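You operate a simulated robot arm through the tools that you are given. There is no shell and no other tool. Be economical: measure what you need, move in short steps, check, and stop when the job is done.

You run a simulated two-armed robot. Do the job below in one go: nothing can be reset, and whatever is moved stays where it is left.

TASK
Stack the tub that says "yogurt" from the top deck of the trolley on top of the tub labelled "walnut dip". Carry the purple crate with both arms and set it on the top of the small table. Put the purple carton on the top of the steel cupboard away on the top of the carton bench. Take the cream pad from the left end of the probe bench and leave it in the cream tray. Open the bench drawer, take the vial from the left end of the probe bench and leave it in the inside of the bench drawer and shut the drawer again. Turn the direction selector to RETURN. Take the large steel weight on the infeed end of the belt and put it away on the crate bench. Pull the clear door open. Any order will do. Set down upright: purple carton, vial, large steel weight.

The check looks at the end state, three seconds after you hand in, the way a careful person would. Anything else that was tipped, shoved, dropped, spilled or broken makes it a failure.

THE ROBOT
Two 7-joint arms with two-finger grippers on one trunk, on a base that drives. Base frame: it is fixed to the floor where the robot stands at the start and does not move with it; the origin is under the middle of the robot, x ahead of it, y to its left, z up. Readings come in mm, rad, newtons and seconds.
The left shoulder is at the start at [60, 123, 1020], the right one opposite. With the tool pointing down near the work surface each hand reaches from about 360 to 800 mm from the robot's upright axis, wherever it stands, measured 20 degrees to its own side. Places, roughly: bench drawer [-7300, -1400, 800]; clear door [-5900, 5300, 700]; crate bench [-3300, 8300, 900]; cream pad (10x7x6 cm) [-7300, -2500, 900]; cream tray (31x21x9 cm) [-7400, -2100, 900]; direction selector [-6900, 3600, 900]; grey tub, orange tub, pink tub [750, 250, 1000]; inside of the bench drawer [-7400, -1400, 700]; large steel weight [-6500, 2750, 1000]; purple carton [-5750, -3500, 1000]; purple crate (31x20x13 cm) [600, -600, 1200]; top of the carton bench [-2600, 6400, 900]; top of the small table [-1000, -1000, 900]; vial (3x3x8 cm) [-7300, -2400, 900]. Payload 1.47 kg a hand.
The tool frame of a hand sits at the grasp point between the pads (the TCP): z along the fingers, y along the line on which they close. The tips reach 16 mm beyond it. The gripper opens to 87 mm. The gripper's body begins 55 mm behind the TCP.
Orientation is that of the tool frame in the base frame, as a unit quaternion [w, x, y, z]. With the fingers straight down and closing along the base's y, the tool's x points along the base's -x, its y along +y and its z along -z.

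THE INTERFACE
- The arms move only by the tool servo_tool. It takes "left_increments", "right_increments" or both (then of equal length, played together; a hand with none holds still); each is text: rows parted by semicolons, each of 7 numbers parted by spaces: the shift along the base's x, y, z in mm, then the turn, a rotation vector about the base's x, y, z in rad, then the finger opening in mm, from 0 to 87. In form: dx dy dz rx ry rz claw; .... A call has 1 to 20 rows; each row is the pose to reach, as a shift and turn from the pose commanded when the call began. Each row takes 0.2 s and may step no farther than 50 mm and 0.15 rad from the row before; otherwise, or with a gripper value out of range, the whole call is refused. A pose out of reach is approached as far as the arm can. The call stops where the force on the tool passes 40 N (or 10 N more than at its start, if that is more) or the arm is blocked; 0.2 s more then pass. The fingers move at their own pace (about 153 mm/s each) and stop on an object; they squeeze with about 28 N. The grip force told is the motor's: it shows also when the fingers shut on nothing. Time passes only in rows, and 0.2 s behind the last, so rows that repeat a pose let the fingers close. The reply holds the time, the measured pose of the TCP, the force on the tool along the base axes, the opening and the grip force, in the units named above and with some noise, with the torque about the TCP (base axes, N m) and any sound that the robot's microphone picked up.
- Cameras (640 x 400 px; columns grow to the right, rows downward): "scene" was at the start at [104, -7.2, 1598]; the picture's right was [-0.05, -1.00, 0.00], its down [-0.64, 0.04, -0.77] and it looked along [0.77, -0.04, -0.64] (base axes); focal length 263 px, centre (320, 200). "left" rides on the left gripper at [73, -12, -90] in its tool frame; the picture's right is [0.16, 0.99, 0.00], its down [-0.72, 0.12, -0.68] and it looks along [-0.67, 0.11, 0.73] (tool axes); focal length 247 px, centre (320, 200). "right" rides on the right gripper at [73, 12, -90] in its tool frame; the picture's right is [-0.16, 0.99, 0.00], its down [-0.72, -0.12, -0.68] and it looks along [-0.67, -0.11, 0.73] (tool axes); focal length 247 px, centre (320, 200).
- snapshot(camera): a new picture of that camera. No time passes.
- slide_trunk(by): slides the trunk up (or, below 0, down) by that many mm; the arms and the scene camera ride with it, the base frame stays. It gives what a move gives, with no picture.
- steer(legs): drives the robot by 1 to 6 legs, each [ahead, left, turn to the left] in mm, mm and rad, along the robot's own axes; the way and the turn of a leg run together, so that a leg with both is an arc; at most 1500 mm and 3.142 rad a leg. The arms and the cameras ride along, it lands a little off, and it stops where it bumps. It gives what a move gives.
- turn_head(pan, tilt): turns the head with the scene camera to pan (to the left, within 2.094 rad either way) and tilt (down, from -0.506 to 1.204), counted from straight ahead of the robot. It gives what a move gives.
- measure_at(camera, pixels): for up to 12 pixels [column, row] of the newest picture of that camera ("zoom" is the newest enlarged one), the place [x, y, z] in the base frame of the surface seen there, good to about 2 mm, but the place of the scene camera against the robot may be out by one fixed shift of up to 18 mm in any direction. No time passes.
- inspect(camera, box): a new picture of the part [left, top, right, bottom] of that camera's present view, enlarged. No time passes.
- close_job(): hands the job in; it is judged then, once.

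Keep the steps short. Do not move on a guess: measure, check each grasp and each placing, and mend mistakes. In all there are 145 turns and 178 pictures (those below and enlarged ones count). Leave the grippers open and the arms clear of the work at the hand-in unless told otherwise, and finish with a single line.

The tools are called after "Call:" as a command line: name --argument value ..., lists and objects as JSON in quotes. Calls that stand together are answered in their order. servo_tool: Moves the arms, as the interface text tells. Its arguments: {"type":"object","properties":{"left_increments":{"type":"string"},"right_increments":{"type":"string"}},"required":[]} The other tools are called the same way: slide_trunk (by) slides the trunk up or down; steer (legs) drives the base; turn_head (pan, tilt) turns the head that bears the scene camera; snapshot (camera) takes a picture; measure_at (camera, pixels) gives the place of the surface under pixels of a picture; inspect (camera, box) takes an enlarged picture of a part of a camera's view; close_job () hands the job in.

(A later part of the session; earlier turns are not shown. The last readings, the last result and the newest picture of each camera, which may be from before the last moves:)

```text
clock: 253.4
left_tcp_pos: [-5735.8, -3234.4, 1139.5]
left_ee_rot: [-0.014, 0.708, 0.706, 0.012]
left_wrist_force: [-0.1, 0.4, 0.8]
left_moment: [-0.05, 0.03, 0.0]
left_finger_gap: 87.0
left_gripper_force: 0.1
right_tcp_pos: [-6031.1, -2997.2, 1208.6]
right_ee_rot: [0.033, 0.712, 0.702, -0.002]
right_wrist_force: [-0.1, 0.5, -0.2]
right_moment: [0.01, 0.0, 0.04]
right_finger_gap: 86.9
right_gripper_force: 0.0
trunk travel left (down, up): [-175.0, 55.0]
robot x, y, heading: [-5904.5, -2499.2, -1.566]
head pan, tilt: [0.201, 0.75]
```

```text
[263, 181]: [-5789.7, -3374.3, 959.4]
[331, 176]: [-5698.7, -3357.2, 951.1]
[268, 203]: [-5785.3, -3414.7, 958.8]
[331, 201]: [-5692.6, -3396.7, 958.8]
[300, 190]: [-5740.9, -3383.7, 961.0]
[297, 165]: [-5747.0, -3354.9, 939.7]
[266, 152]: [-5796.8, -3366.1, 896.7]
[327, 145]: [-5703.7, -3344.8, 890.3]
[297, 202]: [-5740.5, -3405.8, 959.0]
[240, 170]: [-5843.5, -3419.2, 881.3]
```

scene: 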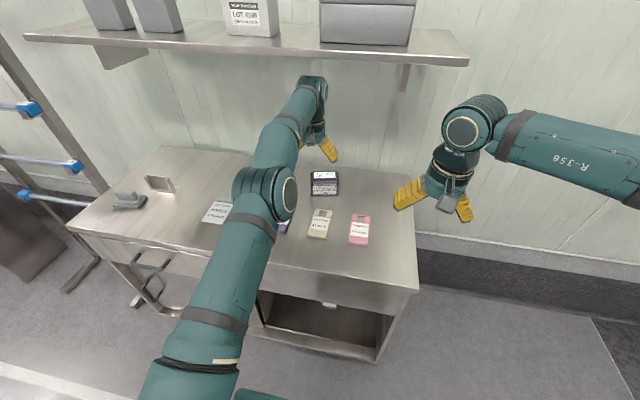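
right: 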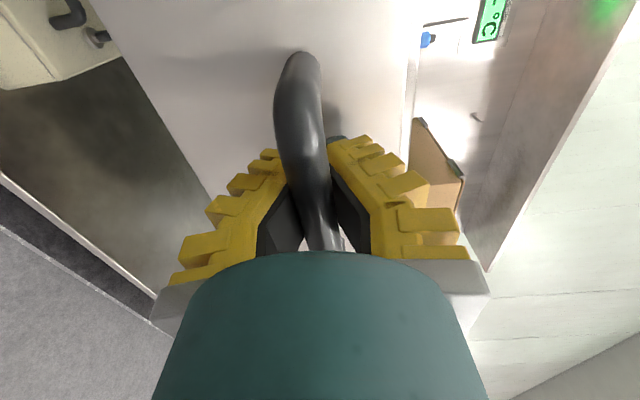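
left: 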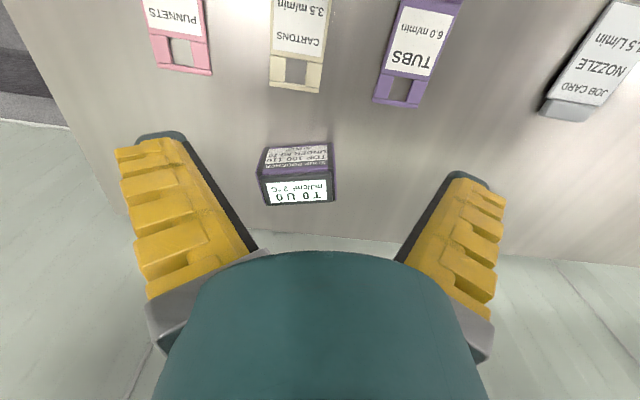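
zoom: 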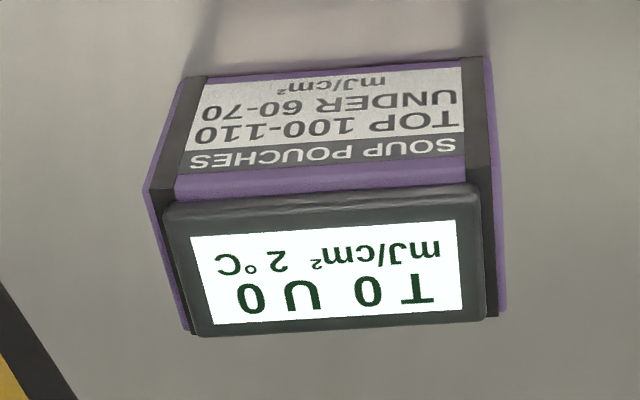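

The carton is ~100×50 mm, 80 tall, turned about 12.7°. I'll yaw the left hand by -1.35 rad so it closes across the 50 mm depth, and move above its centre (-5743,-3380).

Call:
servo_tool --left_increments "0 -10 0 0 0 -0.135 87; 0 -25 0 0 0 -0.27 87; 0 -40 0 0 0 -0.405 87; 0 -55 0 0 0 -0.54 87; 0 -70 0 0 0 -0.675 87; 0 -85 0 0 0 -0.81 87; 0 -100 0 0 0 -0.945 87; -3 -115 -15 0 0 -1.08 87; -5 -130 -30 0 0 -1.215 87; -7 -145 -45 0 0 -1.35 87; -7 -145 -60 0 0 -1.35 87; -7 -145 -75 0 0 -1.35 87; -7 -145 -75 0 0 -1.35 87"

Call:
snapshot --camera "left"

Call:
snapshot --camera "scene"

```text
clock: 256.2
left_tcp_pos: [-5733.2, -3253.5, 1054.1]
left_ee_rot: [-0.003, 0.994, 0.108, 0.017]
left_wrist_force: [0.2, 0.3, 0.1]
left_moment: [0.02, -0.01, 0.04]
left_finger_gap: 87.2
left_gripper_force: 0.0
left hand out of reach, approached as far as the arm can: row 1, 2, 3, 4, 5, 6, 7, 8, 9, 10, 11, 12, 13
right_tcp_pos: [-6029.9, -2997.6, 1208.0]
right_ee_rot: [0.033, 0.712, 0.701, -0.003]
right_wrist_force: [-0.1, -0.4, 0.4]
right_moment: [0.0, 0.01, 0.0]
right_finger_gap: 87.0
right_gripper_force: 0.0
trunk travel left (down, up): [-175.0, 55.0]
robot x, y, heading: [-5905.8, -2496.0, -1.569]
head pan, tilt: [0.201, 0.75]
```

```text
70 pictures are left
```

left: 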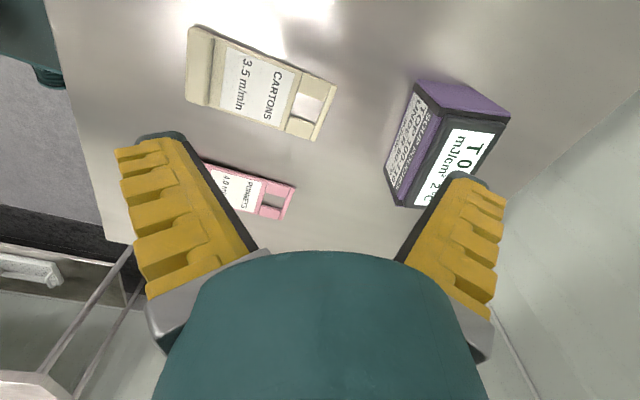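

```text
69 pictures are left
```

scene: 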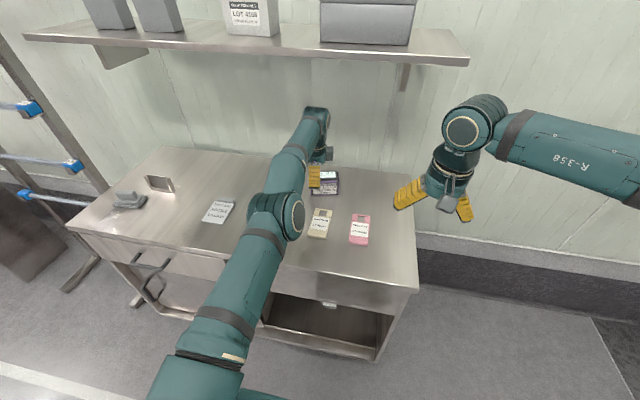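

The yaw is right but the arm is at full stretch; I'll drive the base 128 mm closer instead.

Call:
steer --legs '[[140, 0, 0]]'

Call:
snapshot --camera "left"

```text
clock: 257.5
left_tcp_pos: [-5733.5, -3394.2, 1053.7]
left_ee_rot: [-0.004, 0.994, 0.108, 0.018]
left_wrist_force: [0.4, -0.8, 0.3]
left_moment: [0.04, -0.01, -0.01]
left_finger_gap: 86.8
left_gripper_force: 0.1
right_tcp_pos: [-6029.8, -3136.4, 1207.3]
right_ee_rot: [0.032, 0.712, 0.702, -0.002]
right_wrist_force: [0.3, 0.4, 0.9]
right_moment: [0.0, 0.02, 0.02]
right_finger_gap: 87.0
right_gripper_force: 0.0
trunk travel left (down, up): [-175.0, 55.0]
robot x, y, heading: [-5901.5, -2638.2, -1.571]
head pan, tilt: [0.201, 0.75]
```

```text
68 pictures are left
```

left: 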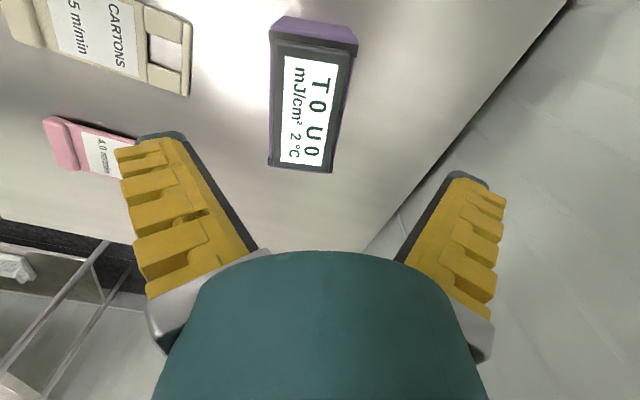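

Call:
measure_at --camera "left" --pixels '[[273, 45], [349, 55], [270, 163], [331, 170], [305, 105], [272, 105], [341, 110], [300, 167]]'

```text
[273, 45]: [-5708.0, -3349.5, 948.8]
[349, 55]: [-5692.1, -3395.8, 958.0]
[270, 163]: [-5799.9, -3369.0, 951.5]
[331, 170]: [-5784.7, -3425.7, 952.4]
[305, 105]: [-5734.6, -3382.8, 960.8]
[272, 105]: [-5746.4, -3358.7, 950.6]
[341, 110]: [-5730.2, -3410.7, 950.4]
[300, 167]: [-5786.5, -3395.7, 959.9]
```

Carton centre ≈(-5745,-3385). Shift (-11,+9) and descend to z≈924.

Call:
servo_tool --left_increments "-5 4 -25 0 0 0 87; -11 9 -55 0 0 0 87; -11 9 -75 0 0 0 87; -11 9 -75 0 0 0 87"

Call:
snapshot --camera "left"

```text
clock: 258.5
left_tcp_pos: [-5743.9, -3392.8, 978.4]
left_ee_rot: [-0.004, 0.994, 0.108, 0.018]
left_wrist_force: [-0.3, 0.3, -0.8]
left_moment: [0.01, 0.0, 0.01]
left_finger_gap: 86.9
left_gripper_force: 0.1
left hand out of reach, approached as far as the arm can: row 1, 2, 3, 4
right_tcp_pos: [-6029.9, -3135.9, 1208.0]
right_ee_rot: [0.033, 0.711, 0.702, -0.002]
right_wrist_force: [-0.3, -0.6, 0.0]
right_moment: [0.03, 0.02, -0.04]
right_finger_gap: 86.9
right_gripper_force: 0.1
trunk travel left (down, up): [-175.0, 55.0]
robot x, y, heading: [-5903.6, -2635.0, -1.571]
head pan, tilt: [0.201, 0.75]
```

```text
67 pictures are left
```

left: 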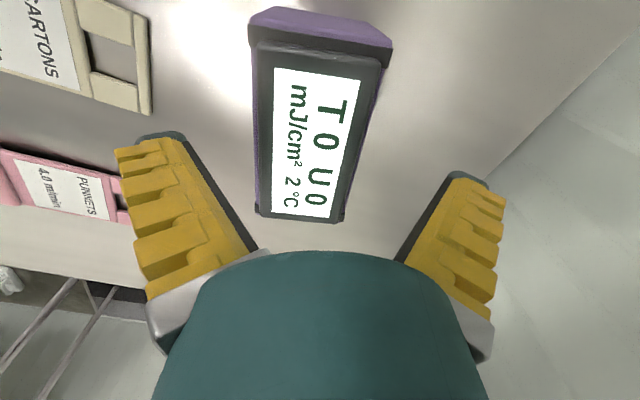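

A few mm too far forward since the arm is stretched. I'll back the base 9 mm and continue down carefully.

Call:
steer --legs '[[-9, 0, 0]]'

Call:
servo_tool --left_increments "0 0 -10 0 0 0 87; 0 0 -22 0 0 0 87; 0 0 -22 0 0 0 87"

Call:
snapshot --camera "left"

```text
clock: 259.3
left_tcp_pos: [-5743.6, -3384.8, 978.7]
left_ee_rot: [-0.005, 0.994, 0.107, 0.019]
left_wrist_force: [-0.1, 0.0, 0.8]
left_moment: [-0.01, -0.03, -0.02]
left_finger_gap: 87.0
left_gripper_force: 0.0
right_tcp_pos: [-6031.6, -3126.9, 1207.9]
right_ee_rot: [0.032, 0.712, 0.702, -0.002]
right_wrist_force: [0.4, 0.0, -0.3]
right_moment: [-0.04, -0.01, 0.0]
right_finger_gap: 87.1
right_gripper_force: 0.0
trunk travel left (down, up): [-175.0, 55.0]
robot x, y, heading: [-5906.0, -2623.5, -1.571]
head pan, tilt: [0.201, 0.75]
```

```text
clock: 260.1
left_tcp_pos: [-5743.0, -3386.2, 957.9]
left_ee_rot: [-0.006, 0.994, 0.109, 0.018]
left_wrist_force: [0.0, 0.0, 0.0]
left_moment: [-0.03, 0.02, 0.01]
left_finger_gap: 87.0
left_gripper_force: 0.0
right_tcp_pos: [-6030.3, -3127.5, 1208.1]
right_ee_rot: [0.033, 0.712, 0.701, -0.003]
right_wrist_force: [-0.3, -0.4, 0.2]
right_moment: [0.0, -0.01, 0.0]
right_finger_gap: 87.1
right_gripper_force: 0.0
trunk travel left (down, up): [-175.0, 55.0]
robot x, y, heading: [-5903.6, -2628.3, -1.573]
head pan, tilt: [0.201, 0.75]
```

```text
66 pictures are left
```

left: 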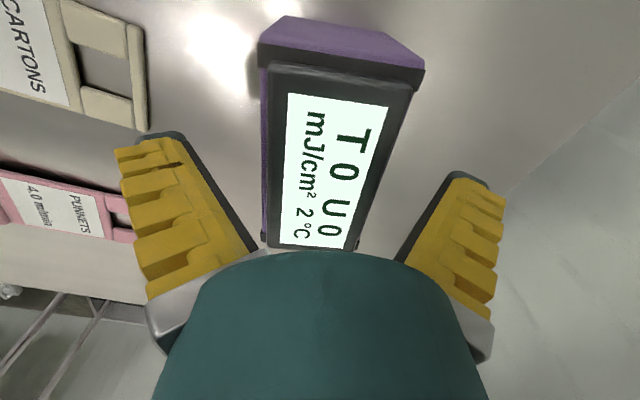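

Centred. Down to 925 and close.

Call:
servo_tool --left_increments "0 0 -12 0 0 0 87; 0 0 -24 0 0 0 87; 0 0 -33 0 0 0 87; 0 0 -33 0 0 0 87; 0 0 -33 0 0 0 60; 0 0 -33 0 0 0 40; 0 0 -33 0 0 0 30; 0 0 -33 0 0 0 30"

Call:
snapshot --camera "left"

```text
clock: 261.9
left_tcp_pos: [-5744.3, -3385.9, 924.7]
left_ee_rot: [-0.004, 0.994, 0.109, 0.018]
left_wrist_force: [-0.9, 0.0, 0.4]
left_moment: [0.02, 0.0, 0.03]
left_finger_gap: 67.4
left_gripper_force: 28.5
right_tcp_pos: [-6030.3, -3127.8, 1207.6]
right_ee_rot: [0.032, 0.711, 0.702, -0.002]
right_wrist_force: [0.8, 0.3, 0.0]
right_moment: [0.0, 0.01, -0.03]
right_finger_gap: 87.0
right_gripper_force: 0.1
trunk travel left (down, up): [-175.0, 55.0]
robot x, y, heading: [-5908.6, -2627.8, -1.573]
head pan, tilt: [0.201, 0.75]
```

```text
65 pictures are left
```

left: 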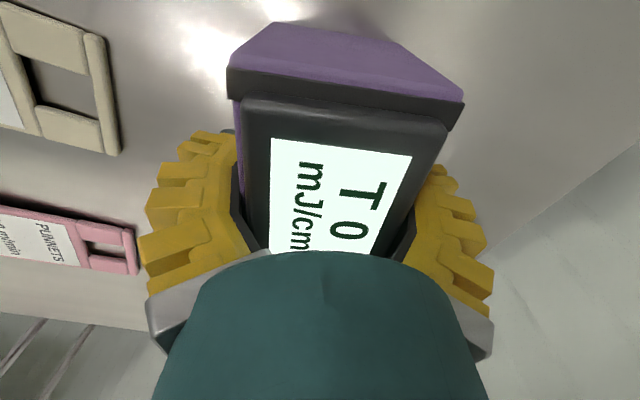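

Held (67 mm). Lift 60 mm, then back off and check.

Call:
servo_tool --left_increments "0 0 8 0 0 0 30; 0 0 20 0 0 0 30; 0 0 40 0 0 0 30; 0 0 60 0 0 0 30; 0 0 60 0 0 0 30"

Call:
steer --legs '[[-500, 0, 0]]'

Call:
snapshot --camera "left"

Call:
snapshot --camera "scene"

```text
clock: 263.1
left_tcp_pos: [-5745.3, -3385.0, 984.4]
left_ee_rot: [-0.005, 0.994, 0.108, 0.018]
left_wrist_force: [-0.5, -1.0, -3.3]
left_moment: [-0.01, -0.02, 0.02]
left_finger_gap: 67.0
left_gripper_force: 27.8
right_tcp_pos: [-6029.8, -3126.9, 1208.9]
right_ee_rot: [0.032, 0.712, 0.702, -0.002]
right_wrist_force: [0.5, -0.1, 1.0]
right_moment: [0.02, -0.02, -0.02]
right_finger_gap: 86.8
right_gripper_force: 0.1
trunk travel left (down, up): [-175.0, 55.0]
robot x, y, heading: [-5907.2, -2625.8, -1.564]
head pan, tilt: [0.201, 0.75]
```

```text
clock: 266.0
left_tcp_pos: [-5745.3, -2887.4, 983.3]
left_ee_rot: [-0.004, 0.994, 0.108, 0.017]
left_wrist_force: [-0.8, 0.4, -2.2]
left_moment: [0.0, 0.02, -0.01]
left_finger_gap: 67.0
left_gripper_force: 27.6
right_tcp_pos: [-6032.2, -2630.8, 1208.1]
right_ee_rot: [0.032, 0.712, 0.701, -0.001]
right_wrist_force: [0.2, 0.2, 0.5]
right_moment: [-0.03, -0.01, 0.0]
right_finger_gap: 87.0
right_gripper_force: 0.1
trunk travel left (down, up): [-175.0, 55.0]
robot x, y, heading: [-5901.9, -2127.7, -1.568]
head pan, tilt: [0.201, 0.75]
```

```text
64 pictures are left
```

left: 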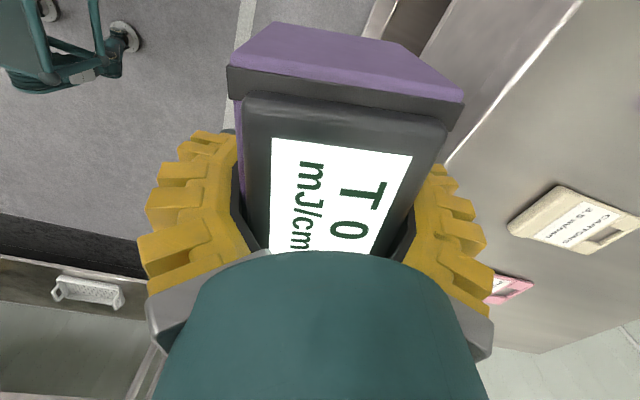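

```text
63 pictures are left
```

scene: 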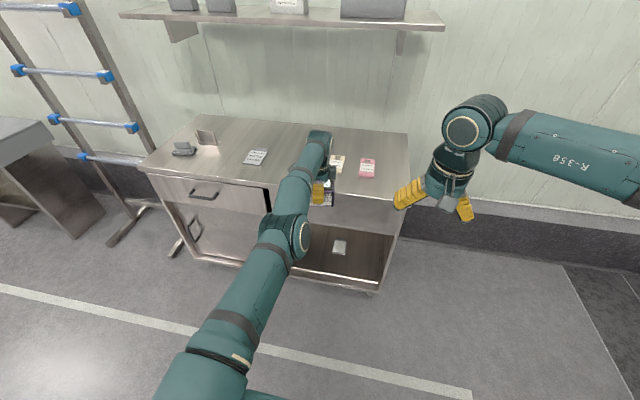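

Carton is held steady. I'll turn to face +y (180°), and look at the way north.

Call:
steer --legs '[[0, 0, 1.57], [0, 0, 1.57]]'

Call:
turn_head --pan 0 --tilt 0.3

Call:
snapshot --camera "scene"

```text
clock: 274.0
left_tcp_pos: [-6059.7, -1368.7, 984.1]
left_ee_rot: [-0.018, -0.102, 0.995, -0.004]
left_wrist_force: [0.4, 0.1, -3.7]
left_moment: [0.01, -0.01, 0.0]
left_finger_gap: 66.8
left_gripper_force: 28.0
right_tcp_pos: [-5775.4, -1630.7, 1208.2]
right_ee_rot: [0.003, -0.697, 0.716, 0.032]
right_wrist_force: [-0.1, -0.3, -0.5]
right_moment: [0.03, 0.03, -0.02]
right_finger_gap: 86.9
right_gripper_force: 0.1
trunk travel left (down, up): [-175.0, 55.0]
robot x, y, heading: [-5908.3, -2128.7, 1.558]
head pan, tilt: [0.201, 0.75]
```

```text
clock: 274.9
left_tcp_pos: [-6059.1, -1369.5, 984.7]
left_ee_rot: [-0.018, -0.101, 0.995, -0.004]
left_wrist_force: [-0.4, 0.8, -2.7]
left_moment: [0.04, -0.02, 0.03]
left_finger_gap: 66.8
left_gripper_force: 28.1
right_tcp_pos: [-5777.0, -1630.9, 1208.7]
right_ee_rot: [0.002, -0.697, 0.716, 0.033]
right_wrist_force: [-0.3, 0.0, -0.8]
right_moment: [-0.02, 0.05, -0.01]
right_finger_gap: 86.9
right_gripper_force: 0.1
trunk travel left (down, up): [-175.0, 55.0]
robot x, y, heading: [-5907.9, -2130.6, 1.561]
head pan, tilt: [0.0, 0.3]
```

```text
62 pictures are left
```

scene: 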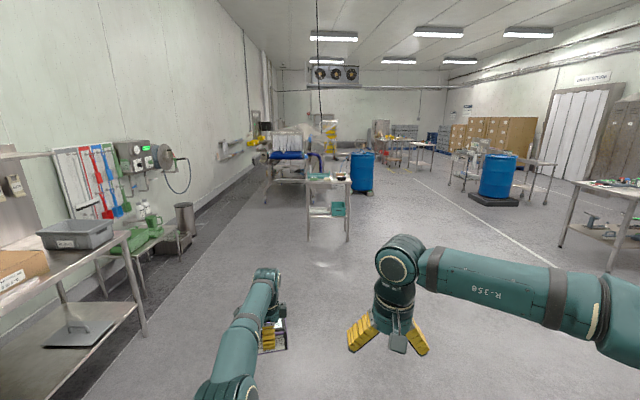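

I'll measure obstacles to plan the route.

Call:
measure_at --camera "scene" --pixels '[[328, 238], [310, 180], [350, 178], [270, 205], [362, 192], [300, 158], [478, 205], [400, 162], [545, 205], [385, 240], [248, 155], [330, 140]]'

Call:
inspect --camera "scene" --box '[220, 100, 460, 250]'

```text
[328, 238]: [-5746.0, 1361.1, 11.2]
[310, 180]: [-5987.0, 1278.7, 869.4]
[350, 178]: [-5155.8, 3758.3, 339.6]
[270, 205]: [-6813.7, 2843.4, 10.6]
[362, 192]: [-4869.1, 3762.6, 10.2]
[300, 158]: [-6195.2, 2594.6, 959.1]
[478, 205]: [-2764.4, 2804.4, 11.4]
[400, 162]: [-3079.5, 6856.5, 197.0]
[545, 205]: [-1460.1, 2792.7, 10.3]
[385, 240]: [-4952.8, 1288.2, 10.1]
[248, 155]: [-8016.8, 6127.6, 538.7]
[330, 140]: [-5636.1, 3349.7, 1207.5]
```

```text
2.67 times, centred on (340, 175) of scene
```

zoom: 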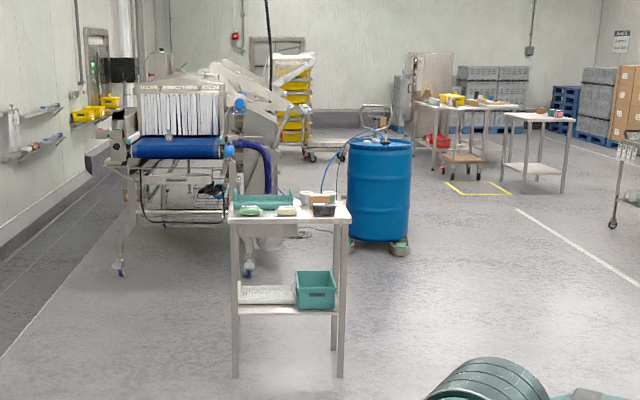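

Route: lane at x≈-3900 between the drums (at x -4870 and -2764) is clear. I'll strafe right 2 m and go 6 m north with the carton.

Call:
steer --legs '[[0, -1500, 0.005], [0, -500, 0], [1500, 0, 0], [1500, 0, 0], [1500, 0, 0], [1000, 0, 0]]'

Call:
snapshot --camera "scene"

```text
clock: 318.5
left_tcp_pos: [-4114.0, 4116.2, 983.6]
left_ee_rot: [-0.018, -0.113, 0.993, -0.005]
left_wrist_force: [0.5, -0.7, -2.4]
left_moment: [-0.01, -0.03, -0.02]
left_finger_gap: 66.2
left_gripper_force: 28.2
right_tcp_pos: [-3825.7, 3860.7, 1208.3]
right_ee_rot: [0.002, -0.705, 0.709, 0.033]
right_wrist_force: [-0.9, 0.5, -0.4]
right_moment: [-0.01, 0.02, -0.04]
right_finger_gap: 86.9
right_gripper_force: 0.1
trunk travel left (down, up): [-175.0, 55.0]
robot x, y, heading: [-3942.8, 3357.4, 1.585]
head pan, tilt: [0.0, 0.3]
```

```text
60 pictures are left
```

scene: 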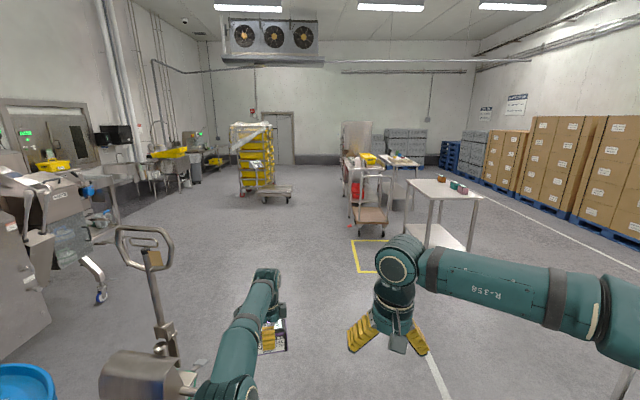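

The carton bench is at (445,195). I'll measure it and the nearby items.

Call:
measure_at --camera "scene" --pixels '[[410, 180], [480, 197], [435, 192], [430, 179], [443, 178], [463, 188], [380, 225], [150, 240], [160, 350], [395, 245], [370, 200], [472, 245]]'

Call:
inspect --camera "scene" --box '[330, 130, 500, 270]'

```text
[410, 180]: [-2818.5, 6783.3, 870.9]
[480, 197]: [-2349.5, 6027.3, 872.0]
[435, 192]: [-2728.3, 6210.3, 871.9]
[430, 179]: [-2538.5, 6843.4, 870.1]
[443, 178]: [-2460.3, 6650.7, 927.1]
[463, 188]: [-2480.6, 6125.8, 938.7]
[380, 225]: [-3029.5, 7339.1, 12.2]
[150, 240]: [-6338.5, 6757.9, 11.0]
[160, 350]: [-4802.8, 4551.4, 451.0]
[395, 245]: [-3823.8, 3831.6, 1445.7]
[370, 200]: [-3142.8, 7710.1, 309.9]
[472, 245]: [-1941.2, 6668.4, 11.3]
```

```text
2.86 times, centred on (415, 200) of scene
```

zoom: 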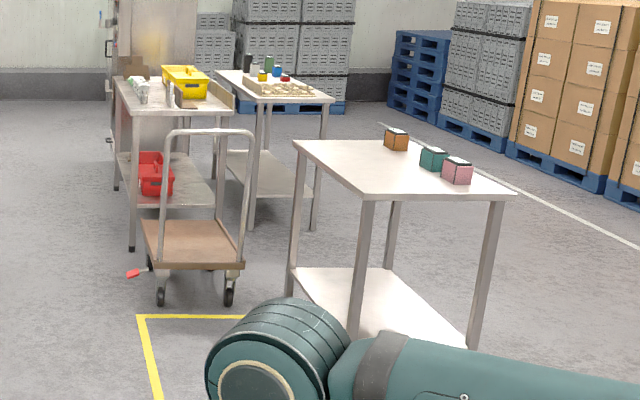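

Bench top z≈861, free area around (-2680,6250); three other cartons sit at x≈-2470. I'll drive ahead 1500, strafe right 1434, keeping in front of the bench.

Call:
steer --legs '[[1450, 0, -0.014], [0, -1434, 0]]'

Call:
turn_head --pan 0.05 --tilt 0.5

Call:
snapshot --camera "scene"

```text
clock: 338.0
left_tcp_pos: [-2675.2, 5557.0, 984.0]
left_ee_rot: [-0.017, -0.108, 0.994, -0.004]
left_wrist_force: [0.1, 0.3, -2.5]
left_moment: [0.0, 0.0, 0.01]
left_finger_gap: 65.8
left_gripper_force: 27.7
right_tcp_pos: [-2389.0, 5298.8, 1208.2]
right_ee_rot: [0.002, -0.702, 0.712, 0.033]
right_wrist_force: [0.4, 0.9, 0.0]
right_moment: [0.0, 0.0, -0.01]
right_finger_gap: 86.9
right_gripper_force: 0.0
trunk travel left (down, up): [-175.0, 55.0]
robot x, y, heading: [-2511.5, 4797.9, 1.573]
head pan, tilt: [0.0, 0.3]
```

```text
clock: 338.8
left_tcp_pos: [-2676.9, 5555.8, 983.0]
left_ee_rot: [-0.018, -0.109, 0.994, -0.005]
left_wrist_force: [0.6, 0.3, -2.8]
left_moment: [0.01, 0.0, 0.01]
left_finger_gap: 65.5
left_gripper_force: 28.5
right_tcp_pos: [-2390.5, 5298.2, 1208.0]
right_ee_rot: [0.002, -0.702, 0.711, 0.032]
right_wrist_force: [1.0, -0.1, 0.2]
right_moment: [-0.01, -0.01, -0.03]
right_finger_gap: 87.1
right_gripper_force: 0.1
trunk travel left (down, up): [-175.0, 55.0]
robot x, y, heading: [-2514.3, 4799.0, 1.576]
head pan, tilt: [0.051, 0.499]
```

```text
58 pictures are left
```

scene: 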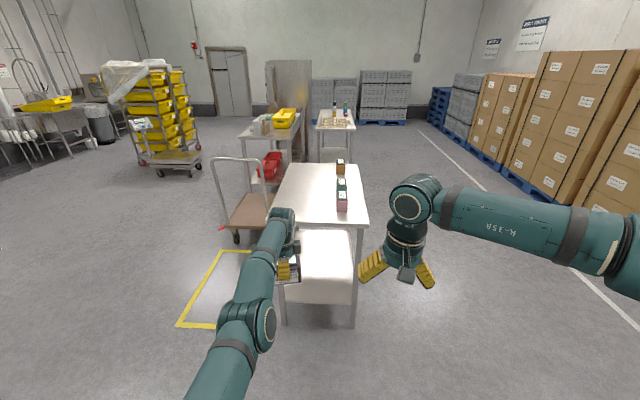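

Call:
measure_at --camera "scene" --pixels '[[272, 222], [367, 222], [310, 200], [290, 170], [342, 208], [342, 185], [340, 165], [310, 220], [358, 168]]'

```text
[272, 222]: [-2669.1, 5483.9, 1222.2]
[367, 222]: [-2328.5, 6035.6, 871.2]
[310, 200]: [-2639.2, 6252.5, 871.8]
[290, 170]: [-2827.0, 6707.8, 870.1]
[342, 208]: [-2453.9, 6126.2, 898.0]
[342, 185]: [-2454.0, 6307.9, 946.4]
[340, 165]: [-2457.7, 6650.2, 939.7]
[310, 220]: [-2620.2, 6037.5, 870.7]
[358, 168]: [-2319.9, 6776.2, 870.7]
```

Bench clear at (-2677,6250). Driving ahead 693 mm, then lowering to TCP ≈ 906.

Call:
steer --legs '[[693, 0, 0]]'

Call:
servo_tool --left_increments "0 0 -25 0 0 0 30; 0 0 -50 0 0 0 30; 0 0 -68 0 0 0 30; 0 0 -74 0 0 0 30; 0 0 -74 0 0 0 30"

Call:
snapshot --camera "left"

```text
clock: 342.6
left_tcp_pos: [-2678.8, 6251.6, 983.6]
left_ee_rot: [-0.018, -0.11, 0.994, -0.004]
left_wrist_force: [0.6, -1.1, -2.4]
left_moment: [-0.02, -0.01, -0.03]
left_finger_gap: 65.7
left_gripper_force: 27.6
right_tcp_pos: [-2392.7, 5994.2, 1208.2]
right_ee_rot: [0.002, -0.702, 0.711, 0.033]
right_wrist_force: [-0.1, -0.1, 0.9]
right_moment: [-0.02, 0.0, 0.01]
right_finger_gap: 86.7
right_gripper_force: 0.1
trunk travel left (down, up): [-175.0, 55.0]
robot x, y, heading: [-2516.4, 5498.2, 1.576]
head pan, tilt: [0.051, 0.499]
```

```text
clock: 343.8
left_tcp_pos: [-2678.5, 6248.4, 909.6]
left_ee_rot: [-0.018, -0.11, 0.994, -0.005]
left_wrist_force: [-0.5, 0.1, -3.6]
left_moment: [0.0, 0.02, -0.03]
left_finger_gap: 65.6
left_gripper_force: 27.8
right_tcp_pos: [-2392.0, 5994.4, 1208.1]
right_ee_rot: [0.002, -0.702, 0.711, 0.034]
right_wrist_force: [-0.8, -0.4, -0.3]
right_moment: [0.02, 0.03, -0.01]
right_finger_gap: 87.2
right_gripper_force: 0.0
trunk travel left (down, up): [-175.0, 55.0]
robot x, y, heading: [-2516.6, 5494.4, 1.577]
head pan, tilt: [0.051, 0.499]
```

```text
57 pictures are left
```

left: 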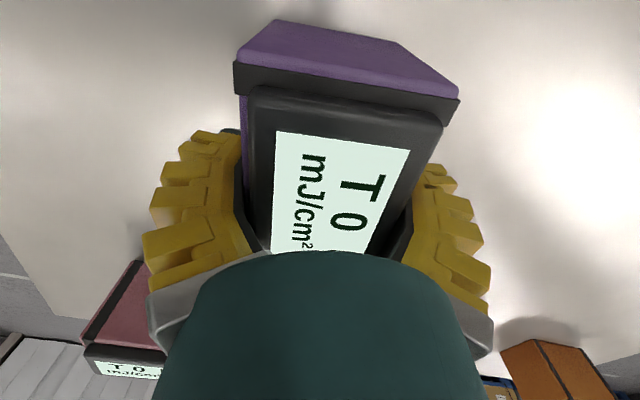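

Close to the surface; small steps to contact.

Call:
servo_tool --left_increments "0 0 -1.5 0 0 0 30; 0 0 -3 0 0 0 30; 0 0 -4.5 0 0 0 30; 0 0 -5.5 0 0 0 30; 0 0 -5.5 0 0 0 30"

```text
clock: 345.0
left_tcp_pos: [-2678.4, 6248.9, 906.5]
left_ee_rot: [-0.018, -0.109, 0.994, -0.003]
left_wrist_force: [-1.4, -4.9, 12.8]
left_moment: [0.43, -0.76, -0.16]
left_finger_gap: 65.6
left_gripper_force: 28.0
left hand out of reach, approached as far as the arm can: row 1, 2, 3
right_tcp_pos: [-2392.3, 5992.3, 1208.2]
right_ee_rot: [0.002, -0.702, 0.711, 0.033]
right_wrist_force: [0.2, -0.2, 0.2]
right_moment: [0.0, -0.02, 0.0]
right_finger_gap: 87.1
right_gripper_force: 0.1
trunk travel left (down, up): [-175.0, 55.0]
robot x, y, heading: [-2515.5, 5492.9, 1.572]
head pan, tilt: [0.051, 0.499]
```

Contact (≈16 N). Opening and rising.

Call:
servo_tool --left_increments "0 0 0.5 0 0 0 70; 0 0 0.5 0 0 0 87; 0 0 0.5 0 0 0 87; 0 0 15 0 0 0 87; 0 0 50 0 0 0 87; 0 0 90 0 0 0 87; 0 0 130 0 0 0 87"

Call:
snapshot --camera "left"

```text
clock: 346.6
left_tcp_pos: [-2678.5, 6250.8, 1036.4]
left_ee_rot: [-0.018, -0.109, 0.994, -0.005]
left_wrist_force: [0.4, 0.3, 0.1]
left_moment: [-0.01, 0.02, -0.02]
left_finger_gap: 86.8
left_gripper_force: 0.0
right_tcp_pos: [-2391.6, 5992.3, 1207.5]
right_ee_rot: [0.002, -0.702, 0.712, 0.033]
right_wrist_force: [0.0, 0.9, 0.8]
right_moment: [0.01, 0.01, -0.03]
right_finger_gap: 87.0
right_gripper_force: 0.1
trunk travel left (down, up): [-175.0, 55.0]
robot x, y, heading: [-2513.6, 5494.5, 1.576]
head pan, tilt: [0.051, 0.499]
```

```text
56 pictures are left
```

left: 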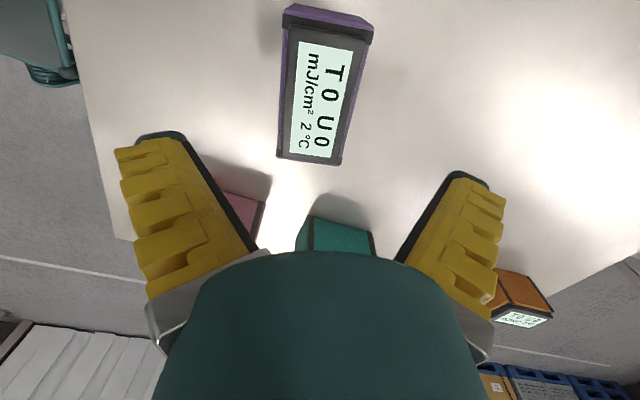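

The carton stands upright. I'll back off, straighten the left hand's yaw, turn to face -x and look toward the machine and clear door.

Call:
steer --legs '[[-350, 0, 0]]'

Call:
servo_tool --left_increments "8 -4 10 0 0 0.12 87; 16 -10 20 0 0 0.24 87; 24 -18 30 0 0 0.36 87; 32 -28 40 0 0 0.48 87; 40 -38 50 0 0 0.6 87; 40 -50 60 0 0 0.72 87; 40 -62 70 0 0 0.84 87; 40 -76 70 0 0 0.96 87; 30 -92 70 0 0 1.08 87; 20 -108 70 0 0 1.2 87; 10 -126 70 0 0 1.35 87; 0 -146 70 0 0 1.35 87; 0 -166 70 0 0 1.35 87; 0 -186 70 0 0 1.35 87"

Call:
steer --legs '[[0, 0, 1.57], [1000, 0, 0]]'

Call:
turn_head --pan 0 --tilt 0.35

Call:
snapshot --camera "scene"

```text
clock: 348.9
left_tcp_pos: [-2675.3, 5899.9, 1035.4]
left_ee_rot: [-0.017, -0.107, 0.994, -0.004]
left_wrist_force: [-0.6, 0.1, -0.3]
left_moment: [0.02, 0.01, 0.01]
left_finger_gap: 87.0
left_gripper_force: 0.2
right_tcp_pos: [-2389.7, 5640.2, 1208.4]
right_ee_rot: [0.002, -0.7, 0.713, 0.033]
right_wrist_force: [0.1, -1.3, 0.3]
right_moment: [0.05, -0.01, 0.02]
right_finger_gap: 87.0
right_gripper_force: 0.0
trunk travel left (down, up): [-175.0, 55.0]
robot x, y, heading: [-2513.3, 5136.9, 1.575]
head pan, tilt: [0.051, 0.499]
```

```text
clock: 351.9
left_tcp_pos: [-2675.1, 5714.5, 1104.4]
left_ee_rot: [-0.011, -0.705, 0.709, -0.015]
left_wrist_force: [0.1, 0.0, 0.4]
left_moment: [0.02, 0.01, 0.0]
left_finger_gap: 86.9
left_gripper_force: 0.1
right_tcp_pos: [-2390.3, 5640.0, 1208.4]
right_ee_rot: [0.003, -0.7, 0.713, 0.032]
right_wrist_force: [0.2, 0.1, 0.3]
right_moment: [0.02, -0.01, 0.02]
right_finger_gap: 87.2
right_gripper_force: 0.0
trunk travel left (down, up): [-175.0, 55.0]
robot x, y, heading: [-2517.1, 5141.7, 1.572]
head pan, tilt: [0.051, 0.499]
```

```text
clock: 360.9
left_tcp_pos: [-4098.1, 4987.4, 1105.4]
left_ee_rot: [-0.003, 1.0, -0.006, 0.018]
left_wrist_force: [0.1, -0.2, -0.6]
left_moment: [0.02, -0.01, 0.03]
left_finger_gap: 87.0
left_gripper_force: 0.1
right_tcp_pos: [-4023.8, 5272.9, 1208.5]
right_ee_rot: [0.022, 0.999, -0.01, -0.024]
right_wrist_force: [-0.3, 0.3, 0.1]
right_moment: [0.0, -0.01, 0.01]
right_finger_gap: 87.0
right_gripper_force: 0.0
trunk travel left (down, up): [-175.0, 55.0]
robot x, y, heading: [-3526.0, 5145.4, 3.139]
head pan, tilt: [0.051, 0.499]
```

```text
clock: 361.6
left_tcp_pos: [-4098.1, 4987.4, 1106.2]
left_ee_rot: [-0.002, 1.0, -0.005, 0.018]
left_wrist_force: [0.9, 0.0, 0.6]
left_moment: [0.01, 0.01, 0.0]
left_finger_gap: 86.9
left_gripper_force: 0.0
right_tcp_pos: [-4023.7, 5273.3, 1208.3]
right_ee_rot: [0.021, 0.999, -0.011, -0.024]
right_wrist_force: [-0.5, -0.1, -0.3]
right_moment: [0.05, -0.01, 0.02]
right_finger_gap: 87.0
right_gripper_force: 0.0
trunk travel left (down, up): [-175.0, 55.0]
robot x, y, heading: [-3527.6, 5147.2, 3.137]
head pan, tilt: [0.0, 0.351]
```

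```text
55 pictures are left
```

scene: 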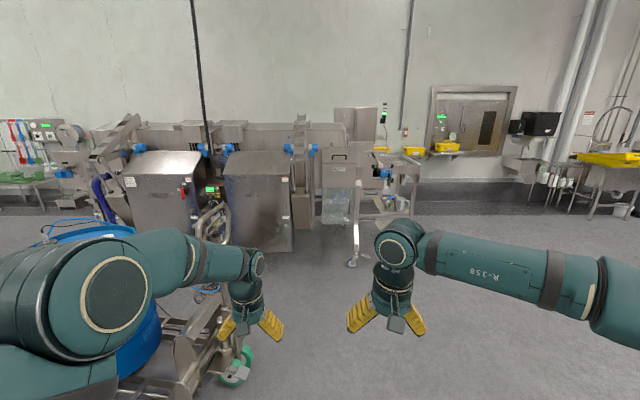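

The machine is ahead; something clear at (345,190). Enlarging and measuring.

Call:
inspect --camera "scene" --box '[290, 100, 450, 280]'

Call:
measure_at --camera "scene" --pixels '[[340, 160], [340, 180], [338, 205], [358, 225], [352, 265], [385, 172], [400, 195], [230, 180], [190, 210], [305, 160], [390, 160], [330, 160]]'

```text
2.22 times, centred on (370, 190) of scene
```

zoom: 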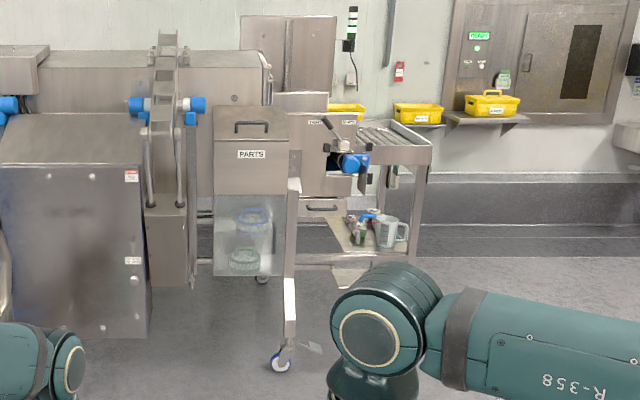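

```text
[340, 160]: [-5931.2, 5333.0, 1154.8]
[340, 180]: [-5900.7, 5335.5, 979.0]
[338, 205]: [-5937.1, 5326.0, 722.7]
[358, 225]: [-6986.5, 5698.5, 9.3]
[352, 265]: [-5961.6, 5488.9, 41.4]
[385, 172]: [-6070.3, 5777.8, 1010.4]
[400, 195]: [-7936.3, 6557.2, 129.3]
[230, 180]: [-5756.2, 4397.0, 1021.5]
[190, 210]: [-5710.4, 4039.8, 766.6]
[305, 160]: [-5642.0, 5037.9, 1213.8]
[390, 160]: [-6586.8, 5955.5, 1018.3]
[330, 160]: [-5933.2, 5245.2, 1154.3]
```

The "PARTS" cabinet has a steel top and a clear lower door (z≈500–850, y≈5230–5450). I'll strafe right 250 mm (away from the dolly) and drive 1100 mm closer for a better look.

Call:
steer --legs '[[0, -300, 0], [1250, 0, 0]]'

Call:
turn_head --pan 0.08 --tilt 0.6

Call:
inspect --camera "scene" --box '[220, 60, 460, 260]'

```text
clock: 370.7
left_tcp_pos: [-5347.7, 5287.1, 1105.1]
left_ee_rot: [-0.003, 1.0, -0.004, 0.018]
left_wrist_force: [-0.3, 0.6, 0.2]
left_moment: [0.01, -0.05, 0.0]
left_finger_gap: 87.0
left_gripper_force: 0.0
right_tcp_pos: [-5273.8, 5573.0, 1208.6]
right_ee_rot: [0.021, 0.999, -0.009, -0.025]
right_wrist_force: [0.6, 0.1, 0.1]
right_moment: [-0.03, -0.01, -0.02]
right_finger_gap: 87.0
right_gripper_force: 0.0
trunk travel left (down, up): [-175.0, 55.0]
robot x, y, heading: [-4776.3, 5449.8, 3.14]
head pan, tilt: [0.0, 0.351]
```

```text
clock: 371.5
left_tcp_pos: [-5347.5, 5287.2, 1105.2]
left_ee_rot: [-0.002, 1.0, -0.003, 0.019]
left_wrist_force: [-0.6, 0.7, -0.7]
left_moment: [0.0, -0.03, -0.01]
left_finger_gap: 87.0
left_gripper_force: 0.0
right_tcp_pos: [-5275.0, 5572.5, 1209.2]
right_ee_rot: [0.022, 0.999, -0.009, -0.025]
right_wrist_force: [-0.6, 1.0, 0.0]
right_moment: [-0.01, 0.03, 0.0]
right_finger_gap: 86.8
right_gripper_force: 0.0
trunk travel left (down, up): [-175.0, 55.0]
robot x, y, heading: [-4775.8, 5442.8, 3.139]
head pan, tilt: [0.08, 0.6]
```

```text
2.00 times, centred on (340, 160) of scene
```

zoom: 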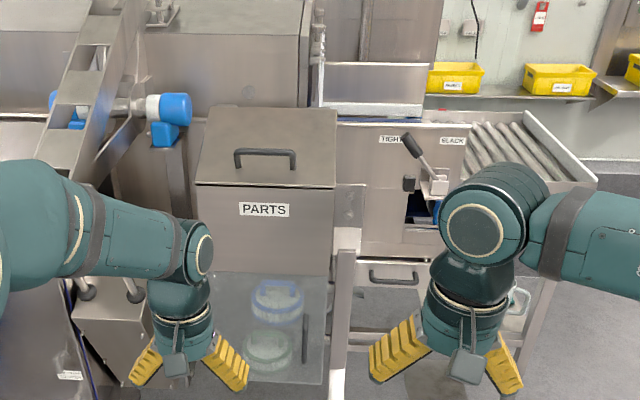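

There's a dark vertical bar at zoom (305,340), likely the clear door's handle. Measuring.

Call:
measure_at --camera "zoom" --pixels '[[305, 320], [305, 335], [305, 350], [318, 340], [290, 300], [225, 300], [265, 210], [323, 350], [345, 300], [215, 280], [230, 380], [318, 382]]'

Call:
inspect --camera "scene" --box '[280, 180, 400, 270]'

```text
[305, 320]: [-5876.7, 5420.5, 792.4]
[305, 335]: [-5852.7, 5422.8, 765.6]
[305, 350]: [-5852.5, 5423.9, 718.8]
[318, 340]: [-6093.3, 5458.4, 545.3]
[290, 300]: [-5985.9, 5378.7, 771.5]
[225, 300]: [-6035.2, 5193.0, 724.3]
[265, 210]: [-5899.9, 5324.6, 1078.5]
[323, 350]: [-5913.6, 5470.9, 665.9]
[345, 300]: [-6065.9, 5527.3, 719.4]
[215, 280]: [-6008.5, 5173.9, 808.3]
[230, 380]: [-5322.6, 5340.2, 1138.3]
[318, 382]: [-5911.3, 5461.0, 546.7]
```

```text
4.44 times, centred on (340, 225) of scene
```

zoom: 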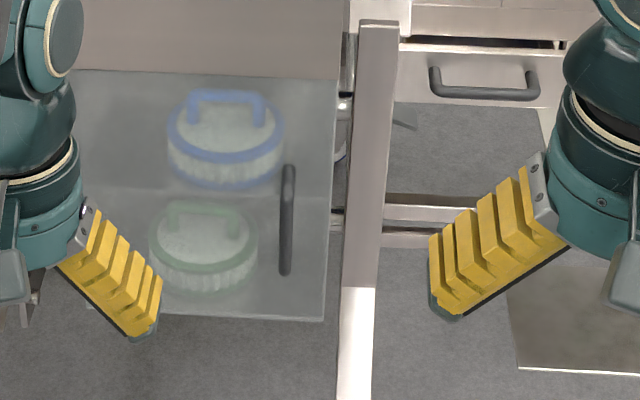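

The clear door has a vertical bar handle near (-5855,5422), z≈705–800; hinge on the left (y≈5178). I'll use the left hand pitched 45°. First position the base, lower the trunk and pitch the hand.

Call:
steer --legs '[[0, -140, 0], [330, 0, 0]]'

Call:
slide_trunk --by -170

Call:
servo_tool --left_increments "0 0 -25 0 0.13 0 87; 0 0 -50 0 0.26 0 87; 0 0 -80 0 0.39 0 87; 0 0 -110 0 0.52 0 87; 0 0 -140 0 0.65 0 87; 0 0 -170 0 0.785 0 87; 0 0 -183 0 0.785 0 87; 0 0 -183 0 0.785 0 87"

Call:
snapshot --camera "left"

```text
clock: 375.1
left_tcp_pos: [-5676.6, 5427.6, 1105.6]
left_ee_rot: [-0.003, 1.0, -0.004, 0.019]
left_wrist_force: [0.2, 0.7, -0.2]
left_moment: [0.0, -0.02, 0.0]
left_finger_gap: 87.1
left_gripper_force: 0.0
right_tcp_pos: [-5603.9, 5712.4, 1207.6]
right_ee_rot: [0.022, 0.999, -0.009, -0.025]
right_wrist_force: [0.6, -0.4, -0.3]
right_moment: [0.0, 0.0, 0.01]
right_finger_gap: 86.9
right_gripper_force: 0.0
trunk travel left (down, up): [-175.0, 55.0]
robot x, y, heading: [-5099.0, 5585.6, 3.143]
head pan, tilt: [0.08, 0.6]
```

```text
clock: 377.1
left_tcp_pos: [-5676.0, 5425.8, 936.0]
left_ee_rot: [-0.002, 1.0, -0.004, 0.018]
left_wrist_force: [0.3, -0.3, 0.6]
left_moment: [-0.04, -0.03, -0.02]
left_finger_gap: 87.3
left_gripper_force: 0.1
right_tcp_pos: [-5604.1, 5712.8, 1037.9]
right_ee_rot: [0.022, 0.999, -0.009, -0.025]
right_wrist_force: [-0.7, -0.3, 0.4]
right_moment: [0.0, 0.01, -0.01]
right_finger_gap: 86.9
right_gripper_force: 0.0
trunk travel left (down, up): [-5.0, 225.0]
robot x, y, heading: [-5101.2, 5589.0, 3.138]
head pan, tilt: [0.08, 0.6]
```

```text
clock: 378.9
left_tcp_pos: [-5676.1, 5426.5, 752.1]
left_ee_rot: [0.0, 0.931, -0.003, -0.366]
left_wrist_force: [-0.3, -0.2, 0.0]
left_moment: [-0.02, 0.02, 0.0]
left_finger_gap: 87.1
left_gripper_force: 0.1
right_tcp_pos: [-5602.9, 5712.4, 1037.6]
right_ee_rot: [0.021, 0.999, -0.009, -0.025]
right_wrist_force: [-0.2, -0.2, -0.1]
right_moment: [-0.02, -0.01, 0.01]
right_finger_gap: 86.6
right_gripper_force: 0.1
trunk travel left (down, up): [-5.0, 225.0]
robot x, y, heading: [-5101.1, 5590.6, 3.138]
head pan, tilt: [0.08, 0.6]
```

```text
51 pictures are left
```

left: 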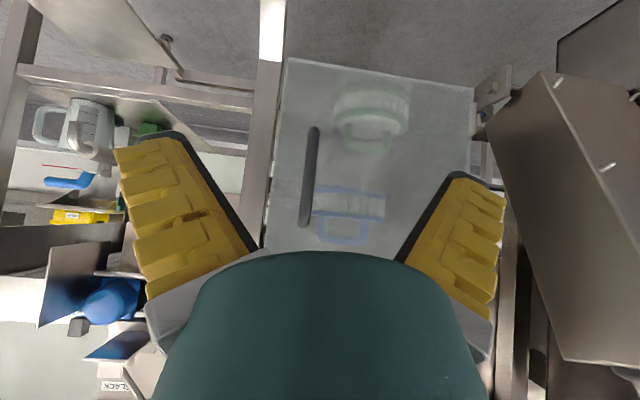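

Call:
measure_at --camera "left" --pixels '[[313, 130], [310, 165], [306, 215], [304, 225], [285, 130], [290, 65], [460, 90], [350, 200], [485, 100], [270, 150], [272, 60]]'

```text
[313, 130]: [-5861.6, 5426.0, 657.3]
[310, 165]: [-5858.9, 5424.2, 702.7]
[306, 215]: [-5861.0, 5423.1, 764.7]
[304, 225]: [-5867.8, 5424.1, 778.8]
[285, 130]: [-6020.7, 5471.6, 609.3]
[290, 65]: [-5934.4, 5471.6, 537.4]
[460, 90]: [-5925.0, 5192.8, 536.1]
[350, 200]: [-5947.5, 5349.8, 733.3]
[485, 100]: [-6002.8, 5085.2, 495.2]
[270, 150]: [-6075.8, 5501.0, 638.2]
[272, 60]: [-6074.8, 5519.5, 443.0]
```

Handle bar centre ≈(-5866,5424.5), z 655–780. Moving the hand to straddle it at z≈720.

Call:
servo_tool --left_increments "-40 -1 -10 0 0 0 60; -80 -2 -20 0 0 0 50; -120 -2 -30 0 0 0 50; -155 -2 -32 0 0 0 50; -180 -2 -32 0 0 0 50; -190 -2 -32 0 0 0 50; -190 -2 -32 0 0 0 50"

Call:
servo_tool --left_increments "0 0 0 0 0 0 20; 0 0 0 0 0 0 0; 0 0 0 0 0 0 0; 0 0 0 0 0 0 0"

Call:
snapshot --camera "left"

```text
clock: 380.5
left_tcp_pos: [-5865.9, 5423.7, 720.7]
left_ee_rot: [-0.001, 0.931, -0.004, -0.366]
left_wrist_force: [-0.1, -1.1, -0.1]
left_moment: [0.02, -0.02, -0.05]
left_finger_gap: 55.7
left_gripper_force: 3.4
right_tcp_pos: [-5603.0, 5713.2, 1037.4]
right_ee_rot: [0.022, 0.999, -0.009, -0.025]
right_wrist_force: [0.5, 0.3, -0.6]
right_moment: [0.02, -0.01, -0.01]
right_finger_gap: 86.7
right_gripper_force: 0.0
trunk travel left (down, up): [-5.0, 225.0]
robot x, y, heading: [-5101.8, 5585.2, 3.138]
head pan, tilt: [0.08, 0.6]
```

```text
clock: 381.5
left_tcp_pos: [-5866.3, 5423.7, 721.7]
left_ee_rot: [-0.001, 0.931, -0.004, -0.366]
left_wrist_force: [7.8, -4.0, 6.2]
left_moment: [-0.03, -0.6, 0.02]
left_finger_gap: 9.4
left_gripper_force: 29.8
right_tcp_pos: [-5601.6, 5713.0, 1039.6]
right_ee_rot: [0.022, 0.999, -0.009, -0.025]
right_wrist_force: [0.6, -0.5, -0.3]
right_moment: [0.0, 0.01, -0.02]
right_finger_gap: 87.0
right_gripper_force: 0.1
trunk travel left (down, up): [-5.0, 225.0]
robot x, y, heading: [-5101.0, 5590.2, -3.141]
head pan, tilt: [0.08, 0.6]
```

```text
50 pictures are left
```

left: 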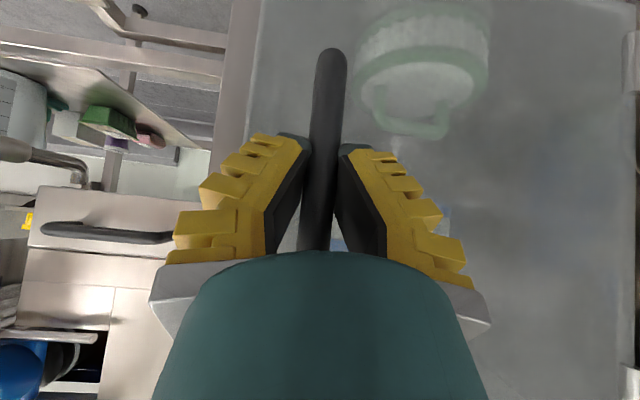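

Gripped. Pulling along the door's arc (hinge ≈(-5920,5185), radius 245), turning the hand with it, first to 0.6 rad.

Call:
servo_tool --left_increments "12 -3 0 0 0 -0.05 0; 23.6 -6.6 0 0 0 -0.1 0; 46.4 -15.5 0 0 0 -0.2 0; 68.2 -26.6 0 0 0 -0.3 0; 88.8 -39.9 0 0 0 -0.4 0; 108 -55.1 0 0 0 -0.5 0; 125.5 -72.2 0 0 0 -0.6 0; 125.5 -72.2 0 0 0 -0.6 0"

Call:
snapshot --camera "scene"

```text
clock: 383.3
left_tcp_pos: [-5737.6, 5356.8, 721.7]
left_ee_rot: [-0.11, 0.887, -0.283, -0.349]
left_wrist_force: [22.8, 24.6, 7.6]
left_moment: [0.11, 0.0, -0.19]
left_finger_gap: 6.3
left_gripper_force: 30.4
right_tcp_pos: [-5600.3, 5714.8, 1038.4]
right_ee_rot: [0.023, 0.999, -0.01, -0.025]
right_wrist_force: [-0.1, 0.0, 0.1]
right_moment: [0.03, 0.03, -0.03]
right_finger_gap: 87.1
right_gripper_force: 0.0
trunk travel left (down, up): [-5.0, 225.0]
robot x, y, heading: [-5104.0, 5589.8, 3.144]
head pan, tilt: [0.08, 0.6]
```

```text
49 pictures are left
```

scene: 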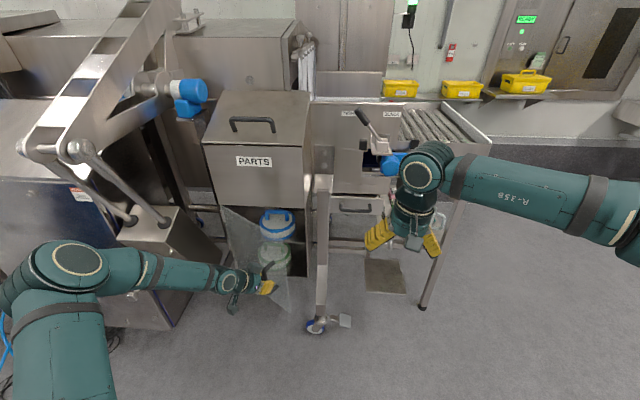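

The door follows. Slight outward force, so I'll continue the arc with a few mm more radius, to ~1.3 rad.

Call:
servo_tool --left_increments "19.8 -15.8 0 0 0 -0.1 0; 33.5 -36 0 0 0 -0.2 0; 45.8 -58 0 0 0 -0.3 0; 55.8 -81 0 0 0 -0.4 0; 63 -104.5 0 0 0 -0.5 0; 67.9 -129.5 0 0 0 -0.6 0; 70.2 -154 0 0 0 -0.7 0; 70.2 -154 0 0 0 -0.7 0"

Call:
snapshot --camera "scene"

```text
clock: 384.3
left_tcp_pos: [-5681.8, 5279.5, 721.1]
left_ee_rot: [-0.179, 0.816, -0.448, -0.319]
left_wrist_force: [12.9, 6.3, 12.2]
left_moment: [0.46, 0.18, -0.1]
left_finger_gap: 7.8
left_gripper_force: 29.8
right_tcp_pos: [-5601.3, 5712.9, 1038.8]
right_ee_rot: [0.023, 0.999, -0.008, -0.026]
right_wrist_force: [-0.7, -0.3, -0.1]
right_moment: [0.0, -0.03, -0.04]
right_finger_gap: 86.9
right_gripper_force: 0.1
trunk travel left (down, up): [-5.0, 225.0]
robot x, y, heading: [-5101.4, 5587.0, -3.139]
head pan, tilt: [0.08, 0.6]
stopped in row 5 (left hand): the force on the tool passed its limit at 46 N (the readings are from after the stop); the commanded pose is now the measured one
```

```text
48 pictures are left
```

scene: 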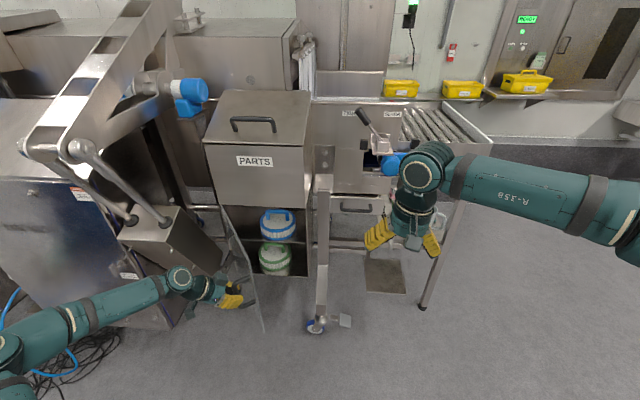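

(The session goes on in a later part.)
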